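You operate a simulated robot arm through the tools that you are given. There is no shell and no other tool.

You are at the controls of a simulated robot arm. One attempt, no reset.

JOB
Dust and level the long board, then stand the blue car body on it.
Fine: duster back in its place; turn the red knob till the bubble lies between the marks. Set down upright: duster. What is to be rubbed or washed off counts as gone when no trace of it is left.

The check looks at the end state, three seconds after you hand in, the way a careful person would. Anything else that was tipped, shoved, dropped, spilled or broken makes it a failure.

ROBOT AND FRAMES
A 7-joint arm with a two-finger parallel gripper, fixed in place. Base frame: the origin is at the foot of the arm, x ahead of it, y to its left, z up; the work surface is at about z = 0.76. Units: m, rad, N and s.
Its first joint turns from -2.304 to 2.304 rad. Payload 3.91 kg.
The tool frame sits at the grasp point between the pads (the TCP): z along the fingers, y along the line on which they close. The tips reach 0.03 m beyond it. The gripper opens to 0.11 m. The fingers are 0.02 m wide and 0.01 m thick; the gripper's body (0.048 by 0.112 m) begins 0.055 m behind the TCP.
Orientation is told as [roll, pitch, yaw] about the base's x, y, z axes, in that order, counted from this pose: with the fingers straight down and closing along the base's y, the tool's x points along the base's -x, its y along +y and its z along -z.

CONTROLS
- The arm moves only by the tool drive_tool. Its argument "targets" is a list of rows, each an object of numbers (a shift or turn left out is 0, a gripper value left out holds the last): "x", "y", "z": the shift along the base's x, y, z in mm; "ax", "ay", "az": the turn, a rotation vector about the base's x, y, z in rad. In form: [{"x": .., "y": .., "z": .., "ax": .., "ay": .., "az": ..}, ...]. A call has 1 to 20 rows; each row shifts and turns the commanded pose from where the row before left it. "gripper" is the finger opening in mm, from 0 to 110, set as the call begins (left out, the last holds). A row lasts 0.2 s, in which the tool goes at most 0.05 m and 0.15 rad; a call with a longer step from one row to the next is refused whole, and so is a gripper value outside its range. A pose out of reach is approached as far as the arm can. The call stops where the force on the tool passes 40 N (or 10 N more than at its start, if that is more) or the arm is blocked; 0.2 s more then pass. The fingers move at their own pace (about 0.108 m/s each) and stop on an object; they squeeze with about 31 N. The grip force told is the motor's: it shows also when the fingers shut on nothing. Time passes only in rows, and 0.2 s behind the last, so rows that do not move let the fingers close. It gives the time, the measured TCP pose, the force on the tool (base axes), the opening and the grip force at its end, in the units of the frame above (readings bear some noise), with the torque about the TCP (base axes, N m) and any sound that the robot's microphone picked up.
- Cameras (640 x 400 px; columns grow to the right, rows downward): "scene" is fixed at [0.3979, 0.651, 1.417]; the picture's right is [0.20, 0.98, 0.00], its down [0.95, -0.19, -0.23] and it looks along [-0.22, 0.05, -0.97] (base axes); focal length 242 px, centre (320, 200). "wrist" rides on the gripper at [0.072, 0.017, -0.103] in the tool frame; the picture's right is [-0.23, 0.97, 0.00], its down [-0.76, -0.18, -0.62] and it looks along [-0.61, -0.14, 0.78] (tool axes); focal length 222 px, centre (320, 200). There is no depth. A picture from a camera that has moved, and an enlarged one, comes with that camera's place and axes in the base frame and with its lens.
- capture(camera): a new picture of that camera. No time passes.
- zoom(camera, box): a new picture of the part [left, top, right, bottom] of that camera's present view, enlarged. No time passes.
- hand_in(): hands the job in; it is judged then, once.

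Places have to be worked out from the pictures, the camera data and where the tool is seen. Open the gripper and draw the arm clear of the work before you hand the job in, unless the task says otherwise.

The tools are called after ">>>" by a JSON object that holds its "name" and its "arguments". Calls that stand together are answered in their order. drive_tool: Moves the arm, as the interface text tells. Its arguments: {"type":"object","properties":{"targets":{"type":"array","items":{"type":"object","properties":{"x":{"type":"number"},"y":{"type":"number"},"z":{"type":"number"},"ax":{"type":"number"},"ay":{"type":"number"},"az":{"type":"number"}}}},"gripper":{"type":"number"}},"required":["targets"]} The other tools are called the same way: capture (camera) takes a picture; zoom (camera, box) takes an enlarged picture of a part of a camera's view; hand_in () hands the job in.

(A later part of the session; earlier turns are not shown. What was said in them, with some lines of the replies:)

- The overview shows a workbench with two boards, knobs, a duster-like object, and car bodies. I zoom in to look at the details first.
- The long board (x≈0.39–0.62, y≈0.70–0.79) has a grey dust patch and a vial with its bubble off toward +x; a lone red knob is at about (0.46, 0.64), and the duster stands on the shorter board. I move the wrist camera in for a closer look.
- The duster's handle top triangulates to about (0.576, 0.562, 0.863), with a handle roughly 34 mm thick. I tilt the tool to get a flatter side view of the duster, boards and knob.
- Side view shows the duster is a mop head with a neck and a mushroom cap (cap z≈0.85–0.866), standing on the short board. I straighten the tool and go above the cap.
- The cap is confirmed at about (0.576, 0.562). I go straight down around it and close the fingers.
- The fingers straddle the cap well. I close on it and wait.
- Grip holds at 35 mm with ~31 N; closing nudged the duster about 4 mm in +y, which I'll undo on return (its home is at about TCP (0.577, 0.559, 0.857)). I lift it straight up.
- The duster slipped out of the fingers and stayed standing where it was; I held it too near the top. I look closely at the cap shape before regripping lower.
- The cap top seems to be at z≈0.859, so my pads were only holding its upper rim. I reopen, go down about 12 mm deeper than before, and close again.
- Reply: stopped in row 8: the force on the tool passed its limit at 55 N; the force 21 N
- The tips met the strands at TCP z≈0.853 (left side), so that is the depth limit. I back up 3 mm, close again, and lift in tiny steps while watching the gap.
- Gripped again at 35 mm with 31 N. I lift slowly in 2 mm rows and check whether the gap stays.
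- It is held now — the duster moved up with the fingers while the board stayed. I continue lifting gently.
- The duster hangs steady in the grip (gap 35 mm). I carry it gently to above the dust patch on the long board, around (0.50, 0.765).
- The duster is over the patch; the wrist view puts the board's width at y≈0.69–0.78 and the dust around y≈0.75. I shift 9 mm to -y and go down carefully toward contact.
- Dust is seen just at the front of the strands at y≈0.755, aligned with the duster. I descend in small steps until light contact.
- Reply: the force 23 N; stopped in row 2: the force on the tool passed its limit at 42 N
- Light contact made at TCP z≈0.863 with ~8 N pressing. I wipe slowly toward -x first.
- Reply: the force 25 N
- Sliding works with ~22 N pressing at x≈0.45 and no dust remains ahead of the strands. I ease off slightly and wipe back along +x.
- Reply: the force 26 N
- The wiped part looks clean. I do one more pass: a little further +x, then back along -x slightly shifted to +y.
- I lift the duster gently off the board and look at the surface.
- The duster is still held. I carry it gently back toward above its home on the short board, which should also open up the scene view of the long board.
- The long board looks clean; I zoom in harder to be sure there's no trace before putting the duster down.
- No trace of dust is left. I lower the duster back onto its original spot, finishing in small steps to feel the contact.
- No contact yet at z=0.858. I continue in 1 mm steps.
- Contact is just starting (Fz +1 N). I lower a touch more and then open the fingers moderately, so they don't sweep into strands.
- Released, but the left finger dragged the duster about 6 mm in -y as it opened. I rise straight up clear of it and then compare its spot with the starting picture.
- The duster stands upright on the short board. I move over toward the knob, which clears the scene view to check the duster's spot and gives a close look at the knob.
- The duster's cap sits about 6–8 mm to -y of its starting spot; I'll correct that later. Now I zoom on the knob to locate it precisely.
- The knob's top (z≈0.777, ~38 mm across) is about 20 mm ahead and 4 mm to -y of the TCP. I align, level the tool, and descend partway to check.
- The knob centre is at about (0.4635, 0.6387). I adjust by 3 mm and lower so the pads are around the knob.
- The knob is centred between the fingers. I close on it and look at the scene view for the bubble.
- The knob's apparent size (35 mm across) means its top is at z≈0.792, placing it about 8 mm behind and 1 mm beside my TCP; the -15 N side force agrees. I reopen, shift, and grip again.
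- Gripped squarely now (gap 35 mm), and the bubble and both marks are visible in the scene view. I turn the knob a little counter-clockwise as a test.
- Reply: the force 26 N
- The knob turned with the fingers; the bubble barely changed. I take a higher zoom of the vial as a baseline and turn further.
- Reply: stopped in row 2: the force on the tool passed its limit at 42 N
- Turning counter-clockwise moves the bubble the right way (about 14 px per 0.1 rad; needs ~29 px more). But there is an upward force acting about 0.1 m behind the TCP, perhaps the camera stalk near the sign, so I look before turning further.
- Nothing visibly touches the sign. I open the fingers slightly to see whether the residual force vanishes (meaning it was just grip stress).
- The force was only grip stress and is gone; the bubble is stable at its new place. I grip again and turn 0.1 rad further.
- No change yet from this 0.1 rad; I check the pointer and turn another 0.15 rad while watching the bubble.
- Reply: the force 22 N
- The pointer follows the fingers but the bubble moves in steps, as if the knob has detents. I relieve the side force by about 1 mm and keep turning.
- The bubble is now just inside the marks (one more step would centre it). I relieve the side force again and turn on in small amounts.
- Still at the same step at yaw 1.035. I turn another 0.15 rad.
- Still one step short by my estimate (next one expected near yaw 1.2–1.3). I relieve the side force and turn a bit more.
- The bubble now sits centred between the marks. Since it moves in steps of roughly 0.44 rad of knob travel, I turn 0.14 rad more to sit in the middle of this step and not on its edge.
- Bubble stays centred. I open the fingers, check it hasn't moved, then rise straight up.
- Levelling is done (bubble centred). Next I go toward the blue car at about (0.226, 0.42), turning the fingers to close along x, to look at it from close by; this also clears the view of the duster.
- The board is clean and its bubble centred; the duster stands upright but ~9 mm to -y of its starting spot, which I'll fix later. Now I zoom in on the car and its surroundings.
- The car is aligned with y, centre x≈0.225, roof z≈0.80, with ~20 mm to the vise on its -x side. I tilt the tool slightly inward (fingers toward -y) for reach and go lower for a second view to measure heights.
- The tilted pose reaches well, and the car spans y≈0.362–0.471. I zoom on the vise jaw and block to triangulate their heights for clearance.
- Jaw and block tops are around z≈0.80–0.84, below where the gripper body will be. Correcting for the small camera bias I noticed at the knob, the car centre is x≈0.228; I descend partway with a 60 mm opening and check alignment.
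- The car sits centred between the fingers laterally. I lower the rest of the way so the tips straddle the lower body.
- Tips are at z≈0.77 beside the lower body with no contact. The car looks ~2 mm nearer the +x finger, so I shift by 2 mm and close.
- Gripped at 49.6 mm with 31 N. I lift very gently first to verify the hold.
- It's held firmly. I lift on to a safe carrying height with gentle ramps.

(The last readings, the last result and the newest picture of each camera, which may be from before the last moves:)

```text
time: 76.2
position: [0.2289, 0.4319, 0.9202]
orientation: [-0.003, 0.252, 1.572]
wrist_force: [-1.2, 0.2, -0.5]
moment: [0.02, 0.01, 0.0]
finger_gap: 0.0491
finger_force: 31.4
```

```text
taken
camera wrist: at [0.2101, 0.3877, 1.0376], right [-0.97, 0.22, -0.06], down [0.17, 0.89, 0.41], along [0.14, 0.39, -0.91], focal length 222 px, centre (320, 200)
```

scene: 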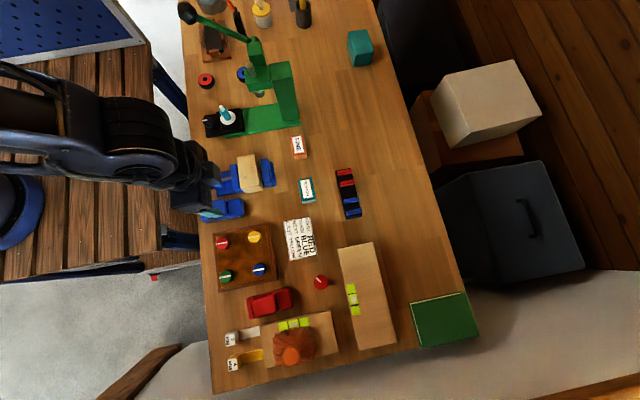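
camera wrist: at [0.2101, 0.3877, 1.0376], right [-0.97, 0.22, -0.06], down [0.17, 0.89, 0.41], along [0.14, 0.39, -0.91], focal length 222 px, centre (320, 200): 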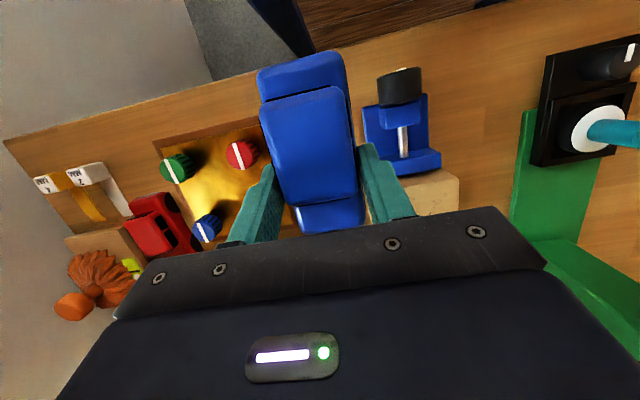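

The car is carried level in the grip. I bring it toward the long board, turning it gradually so its length lies along the board (along x).

>>> {"name": "drive_tool", "arguments": {"targets": [{"x": 2.6, "y": 3.0}, {"x": 5.3, "y": 6.0, "az": -0.03}, {"x": 7.9, "y": 9.0, "az": -0.05}, {"x": 9.9, "y": 11.3, "az": -0.05}, {"x": 9.9, "y": 11.3, "az": -0.05}, {"x": 9.9, "y": 11.3, "az": -0.05}, {"x": 9.9, "y": 11.3, "az": -0.05}, {"x": 9.9, "y": 11.3, "az": -0.05}, {"x": 9.9, "y": 11.3, "az": -0.05}, {"x": 9.9, "y": 11.3, "az": -0.05}, {"x": 9.9, "y": 11.3, "az": -0.05}, {"x": 9.9, "y": 11.3, "az": -0.05}, {"x": 9.9, "y": 11.3, "az": -0.05}, {"x": 9.9, "y": 11.3, "az": -0.05}, {"x": 9.9, "y": 11.3, "az": -0.05}, {"x": 9.9, "y": 11.3, "az": -0.05}, {"x": 7.9, "y": 9.0, "az": -0.05}, {"x": 5.3, "y": 6.0, "az": -0.03}, {"x": 2.6, "y": 3.0}, {}]}}

>>> {"name": "capture", "arguments": {"camera": "wrist"}}

```text
time: 80.4
position: [0.3903, 0.6149, 0.9189]
orientation: [-0.005, 0.251, 0.762]
wrist_force: [0.2, 0.4, -1.1]
moment: [-0.03, 0.0, 0.02]
finger_gap: 0.0494
finger_force: 31.1
```

```text
taken
camera wrist: at [0.3443, 0.5969, 1.0378], right [-0.51, 0.86, -0.06], down [0.77, 0.49, 0.41], along [0.38, 0.17, -0.91], focal length 222 px, centre (320, 200)
```

wrist: 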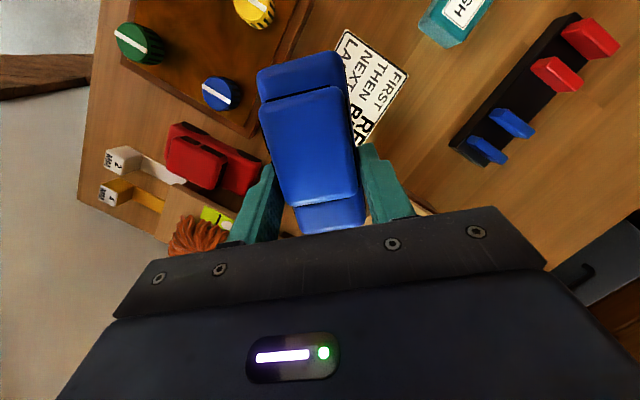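

Car still firmly held at half-way. I continue to above the board and finish the turn.

>>> {"name": "drive_tool", "arguments": {"targets": [{"x": 2.6, "y": 3.0, "az": -0.03}, {"x": 5.2, "y": 6.1, "az": -0.05}, {"x": 7.8, "y": 9.1, "az": -0.055}, {"x": 9.8, "y": 11.4, "az": -0.055}, {"x": 9.8, "y": 11.4, "az": -0.055}, {"x": 9.8, "y": 11.4, "az": -0.055}, {"x": 9.8, "y": 11.4, "az": -0.055}, {"x": 9.8, "y": 11.4, "az": -0.055}, {"x": 9.8, "y": 11.4, "az": -0.055}, {"x": 9.8, "y": 11.4, "az": -0.055}, {"x": 9.8, "y": 11.4, "az": -0.055}, {"x": 7.8, "y": 9.1, "az": -0.055}, {"x": 5.2, "y": 6.1, "az": -0.05}, {"x": 5.1, "y": 5.5, "az": -0.05}, {"x": 2.6, "y": 3.0, "az": -0.032}, {}]}}

>>> {"name": "capture", "arguments": {"camera": "wrist"}}

>>> {"name": "capture", "arguments": {"camera": "scene"}}

```text
time: 83.8
position: [0.5038, 0.7467, 0.9199]
orientation: [-0.004, 0.251, 0.002]
wrist_force: [0.1, -0.2, -1.5]
moment: [0.03, 0.0, 0.05]
finger_gap: 0.0493
finger_force: 31.2
```

```text
taken
camera wrist: at [0.4581, 0.7648, 1.0377], right [0.22, 0.97, -0.06], down [0.89, -0.17, 0.41], along [0.39, -0.14, -0.91], focal length 222 px, centre (320, 200)
```

wrist: 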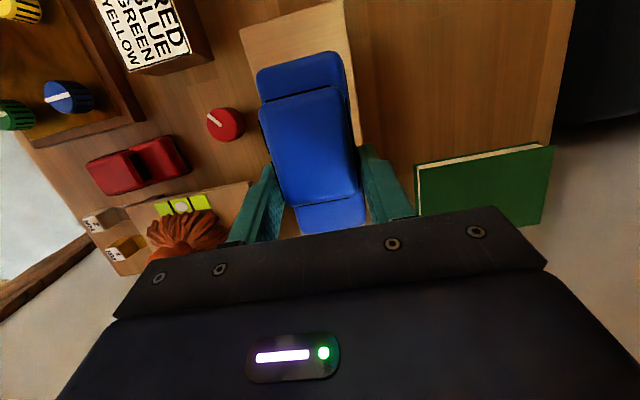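

```text
taken
```

scene: 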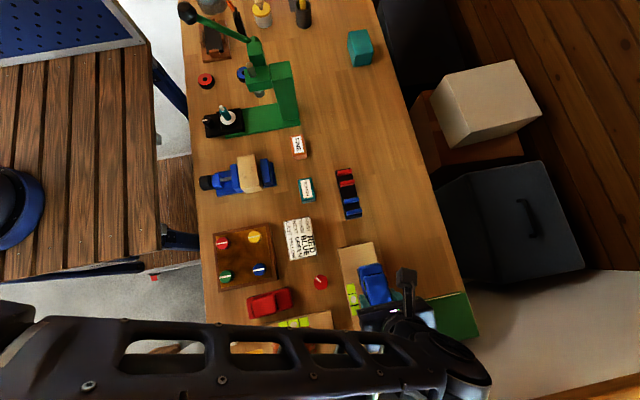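

The car is above the board, centred at about (0.49, 0.747), clear of the vial (y<0.72) and inside the edge (y≈0.784). I lower it gently to just above expected contact (TCP z≈0.837).

>>> {"name": "drive_tool", "arguments": {"targets": [{"y": 1, "z": -3}, {"y": 1, "z": -5}, {"z": -7}, {"z": -9}, {"z": -9}, {"z": -9}, {"z": -9}, {"z": -7}, {"z": -5}, {"z": -3}, {}]}}

>>> {"name": "capture", "arguments": {"camera": "wrist"}}

>>> {"name": "zoom", "arguments": {"camera": "scene", "box": [320, 220, 440, 350]}}

```text
time: 86.2
position: [0.5043, 0.7488, 0.8535]
orientation: [-0.003, 0.251, 0.002]
wrist_force: [-0.7, 1.0, -0.8]
moment: [0.02, -0.01, 0.02]
finger_gap: 0.0492
finger_force: 31.3
```

```text
taken
camera wrist: at [0.4579, 0.7661, 0.9716], right [0.22, 0.97, -0.06], down [0.89, -0.17, 0.41], along [0.39, -0.14, -0.91], focal length 222 px, centre (320, 200)
```

wrist: 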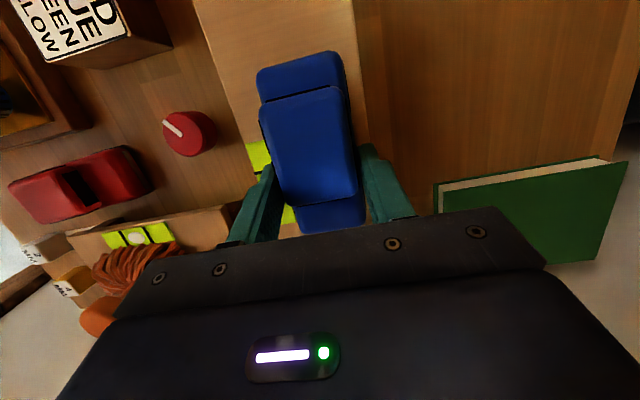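

```text
3.08 times, centred on (380, 285) of scene
camera zoom: at [0.3979, 0.651, 1.417], right [0.2, 0.98, 0.0], down [0.95, -0.19, -0.23], along [-0.22, 0.05, -0.97], focal length 745 px, centre (135, -62)
```

zoom: 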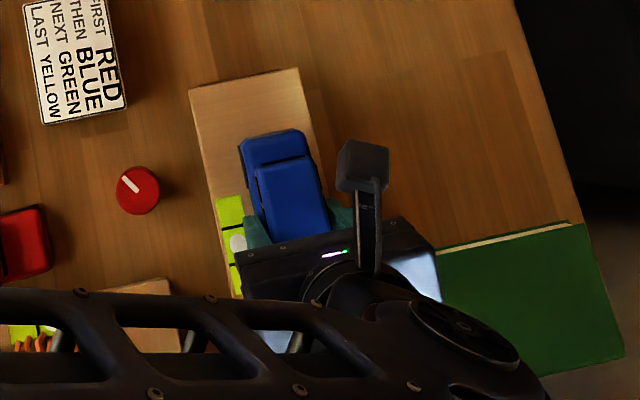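

Alignment looks good. I descend in small steps until the car touches the board.

>>> {"name": "drive_tool", "arguments": {"targets": [{"z": -2}, {"z": -2}, {"z": -2}, {"z": -2}, {"z": -1.5}, {}]}}

```text
time: 87.6
position: [0.505, 0.7481, 0.8453]
orientation: [-0.003, 0.252, 0.002]
wrist_force: [2.8, -1.5, 29.6]
moment: [0.02, 0.05, 0.04]
finger_gap: 0.0492
finger_force: 31.3
```

Contact came at z≈0.846 with ~30 N; I back off 2 mm to relax the press before releasing.

>>> {"name": "drive_tool", "arguments": {"targets": [{"z": 1}, {"z": 0.8}, {}]}}

>>> {"name": "zoom", "arguments": {"camera": "scene", "box": [320, 220, 440, 350]}}

```text
time: 88.4
position: [0.5039, 0.7496, 0.8454]
orientation: [-0.004, 0.254, 0.001]
wrist_force: [2.5, 5.0, 12.1]
moment: [0.35, -0.36, 0.04]
finger_gap: 0.0492
finger_force: 31.6
```

```text
3.08 times, centred on (380, 285) of scene
camera zoom: at [0.3979, 0.651, 1.417], right [0.2, 0.98, 0.0], down [0.95, -0.19, -0.23], along [-0.22, 0.05, -0.97], focal length 745 px, centre (135, -62)
```

zoom: 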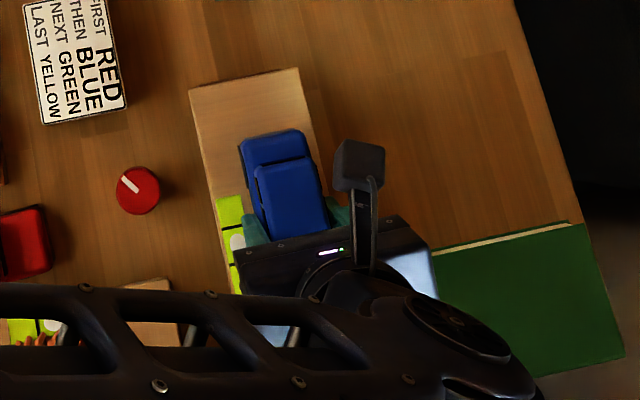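

Still 12 N; I ease up another 0.7 mm and then open the fingers moderately.

>>> {"name": "drive_tool", "arguments": {"targets": [{"z": 0.7}, {}]}}

>>> {"name": "drive_tool", "arguments": {"targets": [{}, {}, {}], "gripper": 64}}

>>> {"name": "capture", "arguments": {"camera": "wrist"}}

```text
time: 89.0
position: [0.5037, 0.7477, 0.8438]
orientation: [-0.006, 0.253, 0.001]
wrist_force: [0.4, -1.0, -1.4]
moment: [-0.02, 0.02, 0.01]
finger_gap: 0.0493
finger_force: 31.3
```

```text
time: 89.8
position: [0.5046, 0.7486, 0.8459]
orientation: [-0.004, 0.249, 0.004]
wrist_force: [0.7, 0.0, -0.6]
moment: [0.0, 0.01, -0.03]
finger_gap: 0.0643
finger_force: 0.1
```

```text
taken
camera wrist: at [0.458, 0.7663, 0.9648], right [0.22, 0.97, -0.06], down [0.89, -0.17, 0.41], along [0.39, -0.14, -0.91], focal length 222 px, centre (320, 200)
```

wrist: 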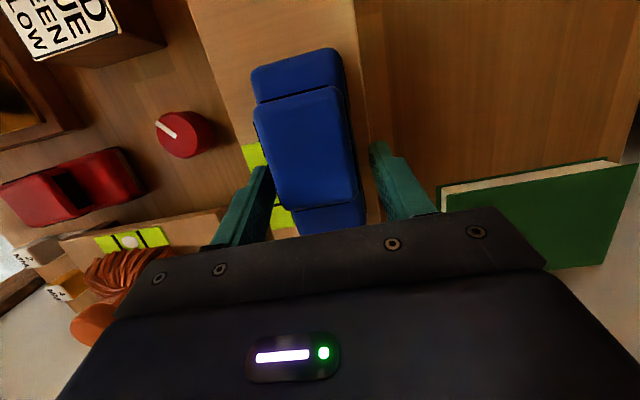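

Released cleanly with no residual force; the car stands on the board. I rise straight up.

>>> {"name": "drive_tool", "arguments": {"targets": [{"z": 5}, {"z": 10}, {"z": 20}, {"z": 30}, {"z": 35}, {}]}}

>>> {"name": "capture", "arguments": {"camera": "wrist"}}

>>> {"name": "zoom", "arguments": {"camera": "scene", "box": [320, 220, 440, 350]}}

```text
time: 91.2
position: [0.5039, 0.749, 0.9455]
orientation: [-0.003, 0.251, 0.002]
wrist_force: [-0.2, 0.0, 0.1]
moment: [-0.02, 0.0, 0.0]
finger_gap: 0.0641
finger_force: 0.2
```

```text
taken
camera wrist: at [0.4577, 0.7666, 1.0648], right [0.22, 0.97, -0.06], down [0.89, -0.17, 0.41], along [0.39, -0.14, -0.91], focal length 222 px, centre (320, 200)
```

wrist: 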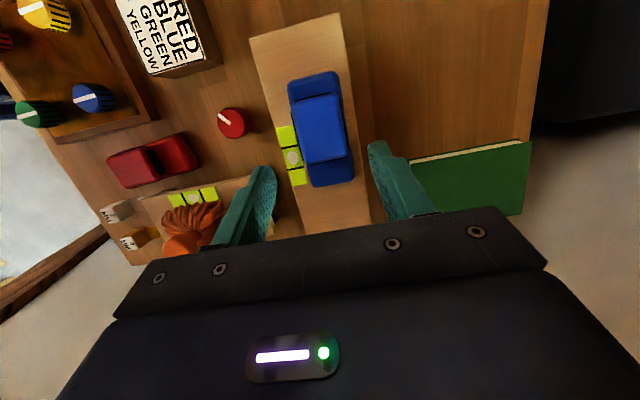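

```text
3.08 times, centred on (380, 285) of scene
camera zoom: at [0.3979, 0.651, 1.417], right [0.2, 0.98, 0.0], down [0.95, -0.19, -0.23], along [-0.22, 0.05, -0.97], focal length 745 px, centre (135, -62)
```

zoom: 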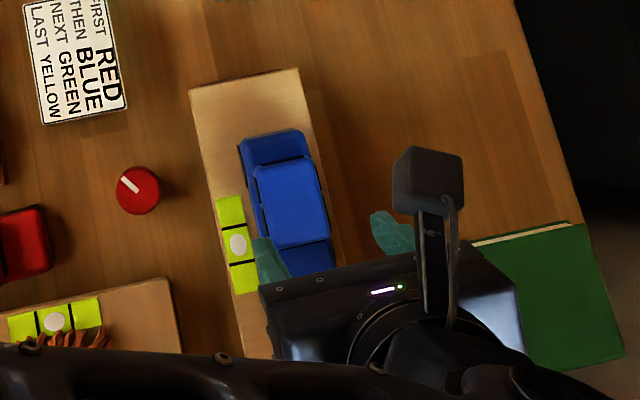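

The car stands on the board and the bubble is still centred. Now I go back over the duster, untilting, to correct its 8–9 mm offset.

>>> {"name": "drive_tool", "arguments": {"targets": [{"x": 12, "y": -33, "z": 5, "ay": -0.042}, {"x": 12, "y": -33, "ay": -0.042}, {"x": 12, "y": -33, "ay": -0.042}, {"x": 12, "y": -33, "ay": -0.042}, {"x": 12, "y": -33, "ay": -0.042}, {"x": 12, "y": -30, "ay": -0.041}, {}, {}], "gripper": 70}}

>>> {"name": "capture", "arguments": {"camera": "wrist"}}

>>> {"name": "zoom", "arguments": {"camera": "wrist", "box": [240, 40, 400, 170]}}

>>> {"name": "zoom", "arguments": {"camera": "scene", "box": [320, 220, 440, 350]}}

```text
time: 93.0
position: [0.5755, 0.554, 0.951]
orientation: [-0.002, 0.001, 0.002]
wrist_force: [1.0, -0.4, -0.4]
moment: [0.01, -0.01, 0.01]
finger_gap: 0.0699
finger_force: 0.1
```

```text
taken
camera wrist: at [0.5015, 0.5713, 1.0543], right [0.23, 0.97, 0.0], down [0.76, -0.17, 0.62], along [0.61, -0.14, -0.78], focal length 222 px, centre (320, 200)
```

wrist: 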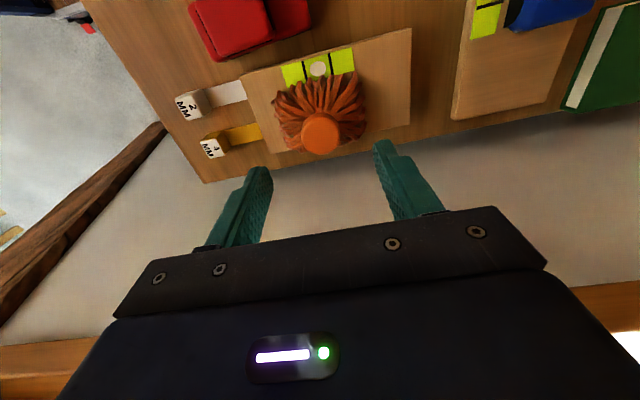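

```text
3.08 times, centred on (320, 105) of wrist
camera zoom: at [0.5015, 0.5713, 1.0543], right [0.23, 0.97, 0.0], down [0.76, -0.17, 0.62], along [0.61, -0.14, -0.78], focal length 684 px, centre (320, 492)
```

zoom: 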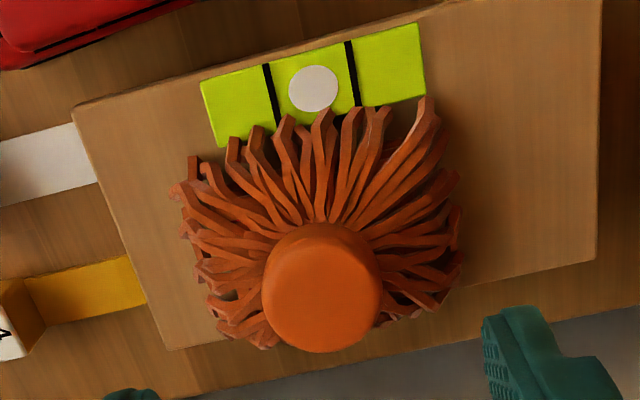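

```text
3.08 times, centred on (380, 285) of scene
camera zoom: at [0.3979, 0.651, 1.417], right [0.2, 0.98, 0.0], down [0.95, -0.19, -0.23], along [-0.22, 0.05, -0.97], focal length 745 px, centre (135, -62)
```

zoom: 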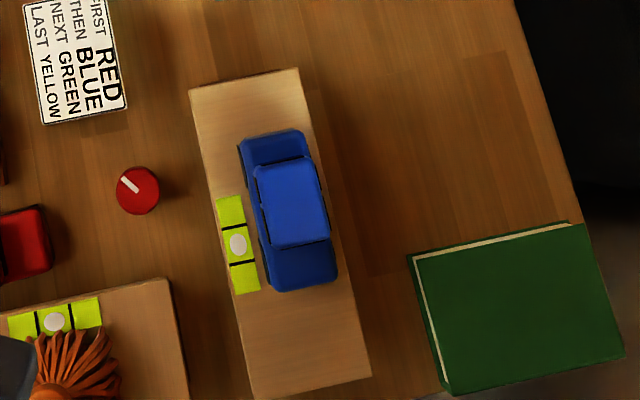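

Relative to the start the cap is about 8 mm to -y and 1–2 mm to +x. I descend around the cap (actual y≈0.5515) for a regrip.

>>> {"name": "drive_tool", "arguments": {"targets": [{"x": 1.5, "y": -2, "z": -25}, {"z": -25}, {"z": -20}, {"z": -12}, {"z": -8}, {"z": -3}, {}], "gripper": 66}}

>>> {"name": "zoom", "arguments": {"camera": "wrist", "box": [180, 40, 460, 240]}}

```text
time: 94.6
position: [0.5775, 0.5518, 0.8578]
orientation: [-0.003, -0.001, 0.002]
wrist_force: [0.3, 0.5, -0.2]
moment: [-0.01, 0.01, 0.0]
finger_gap: 0.0663
finger_force: 0.1
```

```text
2.00 times, centred on (320, 140) of wrist
camera zoom: at [0.5039, 0.5689, 0.9621], right [0.23, 0.97, 0.0], down [0.76, -0.17, 0.62], along [0.61, -0.14, -0.78], focal length 444 px, centre (320, 320)
```

zoom: 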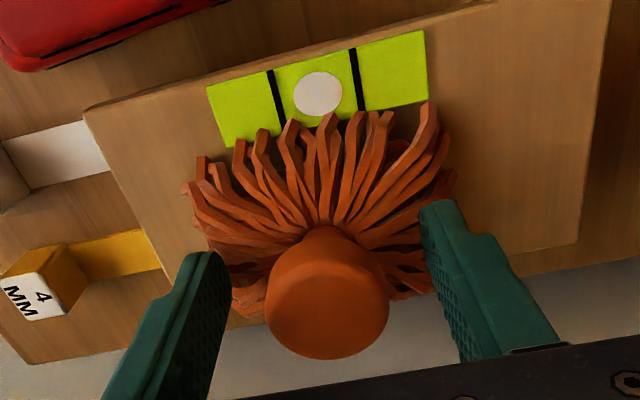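

The cap is centred between the fingers. I lower 1 mm, close, and lift slowly.

>>> {"name": "drive_tool", "arguments": {"targets": [{"z": -1}, {}]}}

>>> {"name": "drive_tool", "arguments": {"targets": [{}, {}, {}, {}], "gripper": 15}}

>>> {"name": "drive_tool", "arguments": {"targets": [{"z": 1}, {"z": 2}, {"z": 2}, {"z": 2}, {"z": 1}, {}]}}

>>> {"name": "zoom", "arguments": {"camera": "wrist", "box": [180, 40, 460, 240]}}

```text
time: 95.2
position: [0.5782, 0.5522, 0.8574]
orientation: [-0.003, 0.0, 0.002]
wrist_force: [0.2, -0.6, 0.5]
moment: [0.04, 0.02, -0.01]
finger_gap: 0.0663
finger_force: 0.1
```

```text
time: 96.2
position: [0.5779, 0.5516, 0.8559]
orientation: [-0.002, 0.0, 0.002]
wrist_force: [-0.9, 0.4, 0.1]
moment: [0.04, -0.02, -0.02]
finger_gap: 0.0351
finger_force: 31.0
```

```text
time: 97.6
position: [0.5781, 0.552, 0.8647]
orientation: [-0.004, 0.0, 0.003]
wrist_force: [0.8, 0.0, -0.8]
moment: [-0.03, -0.03, -0.02]
finger_gap: 0.035
finger_force: 30.8
```

```text
2.00 times, centred on (320, 140) of wrist
camera zoom: at [0.5037, 0.5698, 0.969], right [0.23, 0.97, 0.0], down [0.76, -0.17, 0.62], along [0.61, -0.14, -0.78], focal length 444 px, centre (320, 320)
```

zoom: 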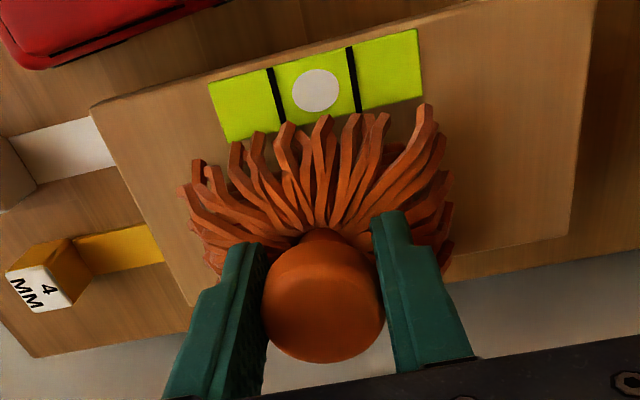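

Held. I shift it 8 mm to +y (and -1.5 mm in x), then lower gently to contact.

>>> {"name": "drive_tool", "arguments": {"targets": [{"x": -0.5, "y": 2}, {"x": -0.5, "y": 2}, {"x": -0.5, "y": 2}, {"y": 1.8}, {}, {"z": -2}, {"z": -2}, {"z": -2}, {"z": -1}, {}]}}

```text
time: 99.8
position: [0.5755, 0.5608, 0.8578]
orientation: [-0.002, 0.001, 0.002]
wrist_force: [1.0, -0.8, -0.7]
moment: [0.0, -0.02, -0.01]
finger_gap: 0.035
finger_force: 31.1
```

>>> {"name": "drive_tool", "arguments": {"targets": [{"z": -0.6}, {"z": -0.4}, {}]}}

```text
time: 100.6
position: [0.577, 0.5609, 0.8563]
orientation: [-0.004, 0.002, 0.004]
wrist_force: [-0.2, 1.2, 2.0]
moment: [0.16, -0.02, 0.06]
finger_gap: 0.0349
finger_force: 30.3
```

Contact felt (Fz≈+2 N), almost unloaded. I open the fingers slightly and check that the duster stays put.

>>> {"name": "drive_tool", "arguments": {"targets": [{}, {}, {}], "gripper": 48}}

>>> {"name": "zoom", "arguments": {"camera": "wrist", "box": [180, 40, 460, 240]}}

```text
time: 101.4
position: [0.576, 0.5608, 0.857]
orientation: [-0.005, 0.0, 0.003]
wrist_force: [-0.5, 0.3, 0.3]
moment: [-0.01, -0.01, -0.03]
finger_gap: 0.0476
finger_force: 0.1
```

```text
2.00 times, centred on (320, 140) of wrist
camera zoom: at [0.5019, 0.5776, 0.9609], right [0.23, 0.97, 0.0], down [0.76, -0.17, 0.62], along [0.61, -0.14, -0.78], focal length 444 px, centre (320, 320)
```

zoom: 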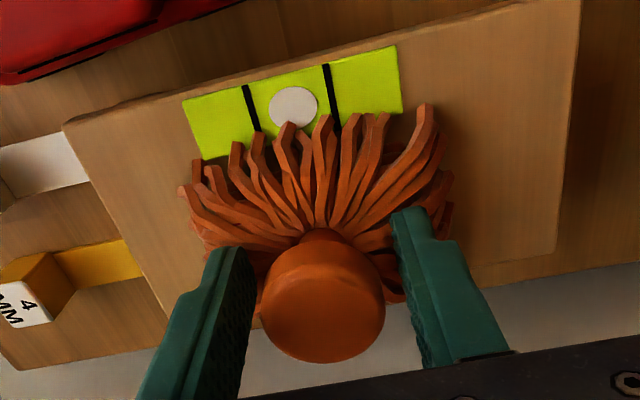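

It stayed in place with no drag. I rise slowly and draw the arm clear, then check the whole scene.

>>> {"name": "drive_tool", "arguments": {"targets": [{"z": 3}, {"z": 6}, {"z": 12}, {"z": 25}, {"z": 35}, {"z": 40}, {}]}}

>>> {"name": "drive_tool", "arguments": {"targets": [{"x": -40, "z": 15}, {"x": -42, "z": 15}, {"x": -42, "z": 15}, {"x": -42, "z": 10}, {"x": -42, "z": 10}, {"x": -42}, {"x": -40}, {}, {}], "gripper": 110}}

>>> {"name": "capture", "arguments": {"camera": "scene"}}

>>> {"name": "zoom", "arguments": {"camera": "scene", "box": [190, 220, 350, 400]}}

>>> {"name": "capture", "arguments": {"camera": "wrist"}}

```text
time: 103.0
position: [0.5756, 0.5589, 0.978]
orientation: [-0.005, -0.002, 0.001]
wrist_force: [0.4, 0.4, -0.1]
moment: [0.0, -0.01, 0.0]
finger_gap: 0.0483
finger_force: 0.0
```

```text
time: 105.0
position: [0.2861, 0.5592, 1.0425]
orientation: [-0.004, 0.0, 0.0]
wrist_force: [0.2, -0.4, 0.1]
moment: [0.0, 0.01, -0.01]
finger_gap: 0.1099
finger_force: 0.0
```

```text
taken
```

scene: 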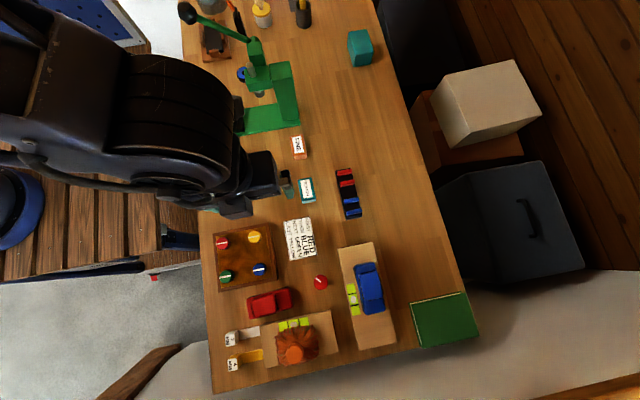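

```text
2.22 times, centred on (270, 310) of scene
camera zoom: at [0.3979, 0.651, 1.417], right [0.2, 0.98, 0.0], down [0.95, -0.19, -0.23], along [-0.22, 0.05, -0.97], focal length 538 px, centre (431, -44)
```

zoom: 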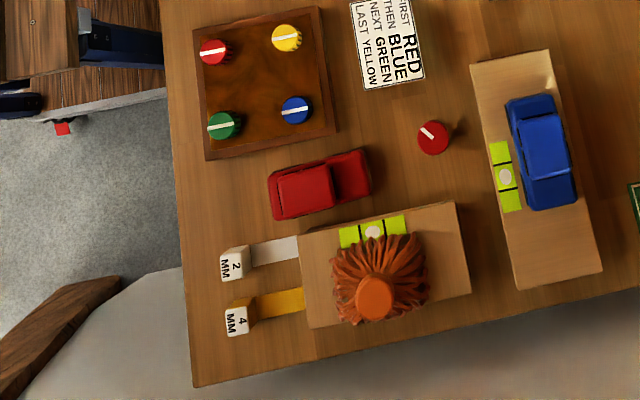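

```text
taken
camera wrist: at [0.2124, 0.5772, 1.1471], right [0.23, 0.97, 0.0], down [0.76, -0.17, 0.62], along [0.61, -0.14, -0.78], focal length 222 px, centre (320, 200)
```

wrist: 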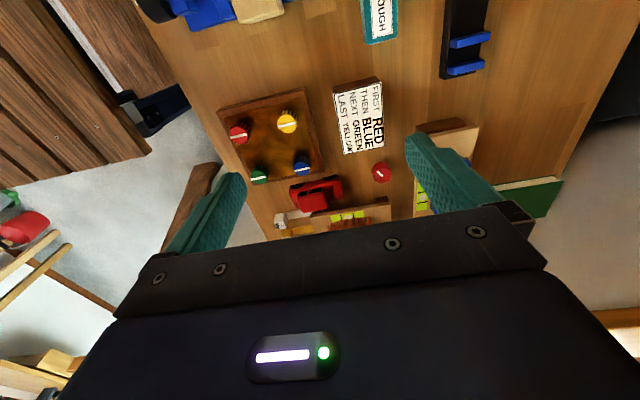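

The duster's cap is back at exactly its starting pixel (375, 297), the car stands on the board, and everything else is unmoved. One last close look at the bubble and board surface.

>>> {"name": "zoom", "arguments": {"camera": "scene", "box": [330, 235, 410, 350]}}

>>> {"name": "zoom", "arguments": {"camera": "scene", "box": [338, 278, 368, 322]}}

```text
3.48 times, centred on (370, 292) of scene
camera zoom: at [0.3979, 0.651, 1.417], right [0.2, 0.98, 0.0], down [0.95, -0.19, -0.23], along [-0.22, 0.05, -0.97], focal length 842 px, centre (146, -122)
```

zoom: 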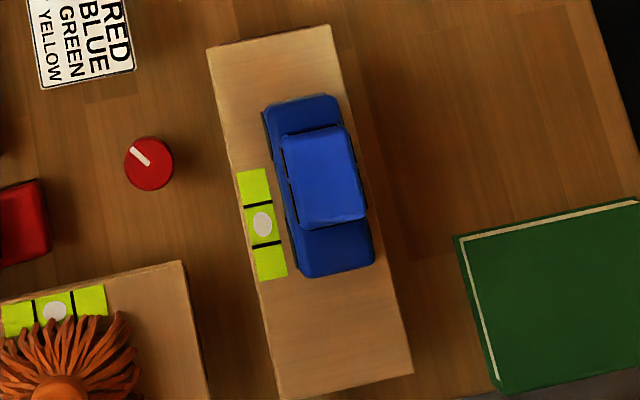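

```text
9.09 times, centred on (353, 300) of scene
camera zoom: at [0.3979, 0.651, 1.417], right [0.2, 0.98, 0.0], down [0.95, -0.19, -0.23], along [-0.22, 0.05, -0.97], focal length 2201 px, centre (20, -709)
```

zoom: 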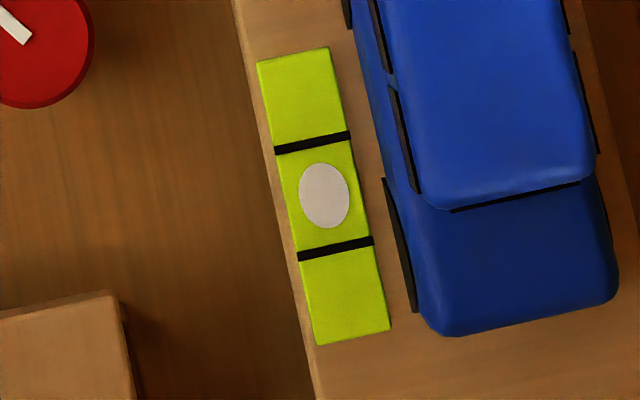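

The long board is clean, the bubble lies centred between the marks, and the blue car stands on the board. The duster is upright on its original spot, and the open gripper is clear of the work, so I hand in.

>>> {"name": "hand_in", "arguments": {}}

```text
The job is handed in.
```

The job is finished and handed in; I haven't seen the check's result.

- **Dusting:** the long board was wiped clean. Close-up pictures taken before I placed the car showed no trace of dust.
- **Levelling:** I turned the lone red knob counter-clockwise by about 1.4 rad. The bubble sits centred between the marks and stayed there once the car was on the board.
- **Blue car body:** it stands upright along the length of the board, beside the vial and inside the edges.
- **Duster:** it is upright on the short board, within about a millimetre of where it started.

The duster slipped out of the fingers on my first lift but stayed standing. When I first put it back, the opening fingers dragged it about 8 mm, so I regripped it and moved it back.

In the last pictures nothing else had been moved. The arm hid the blue vise in that view, but it was undisturbed when I carried the car away. The gripper is open and clear of the work.
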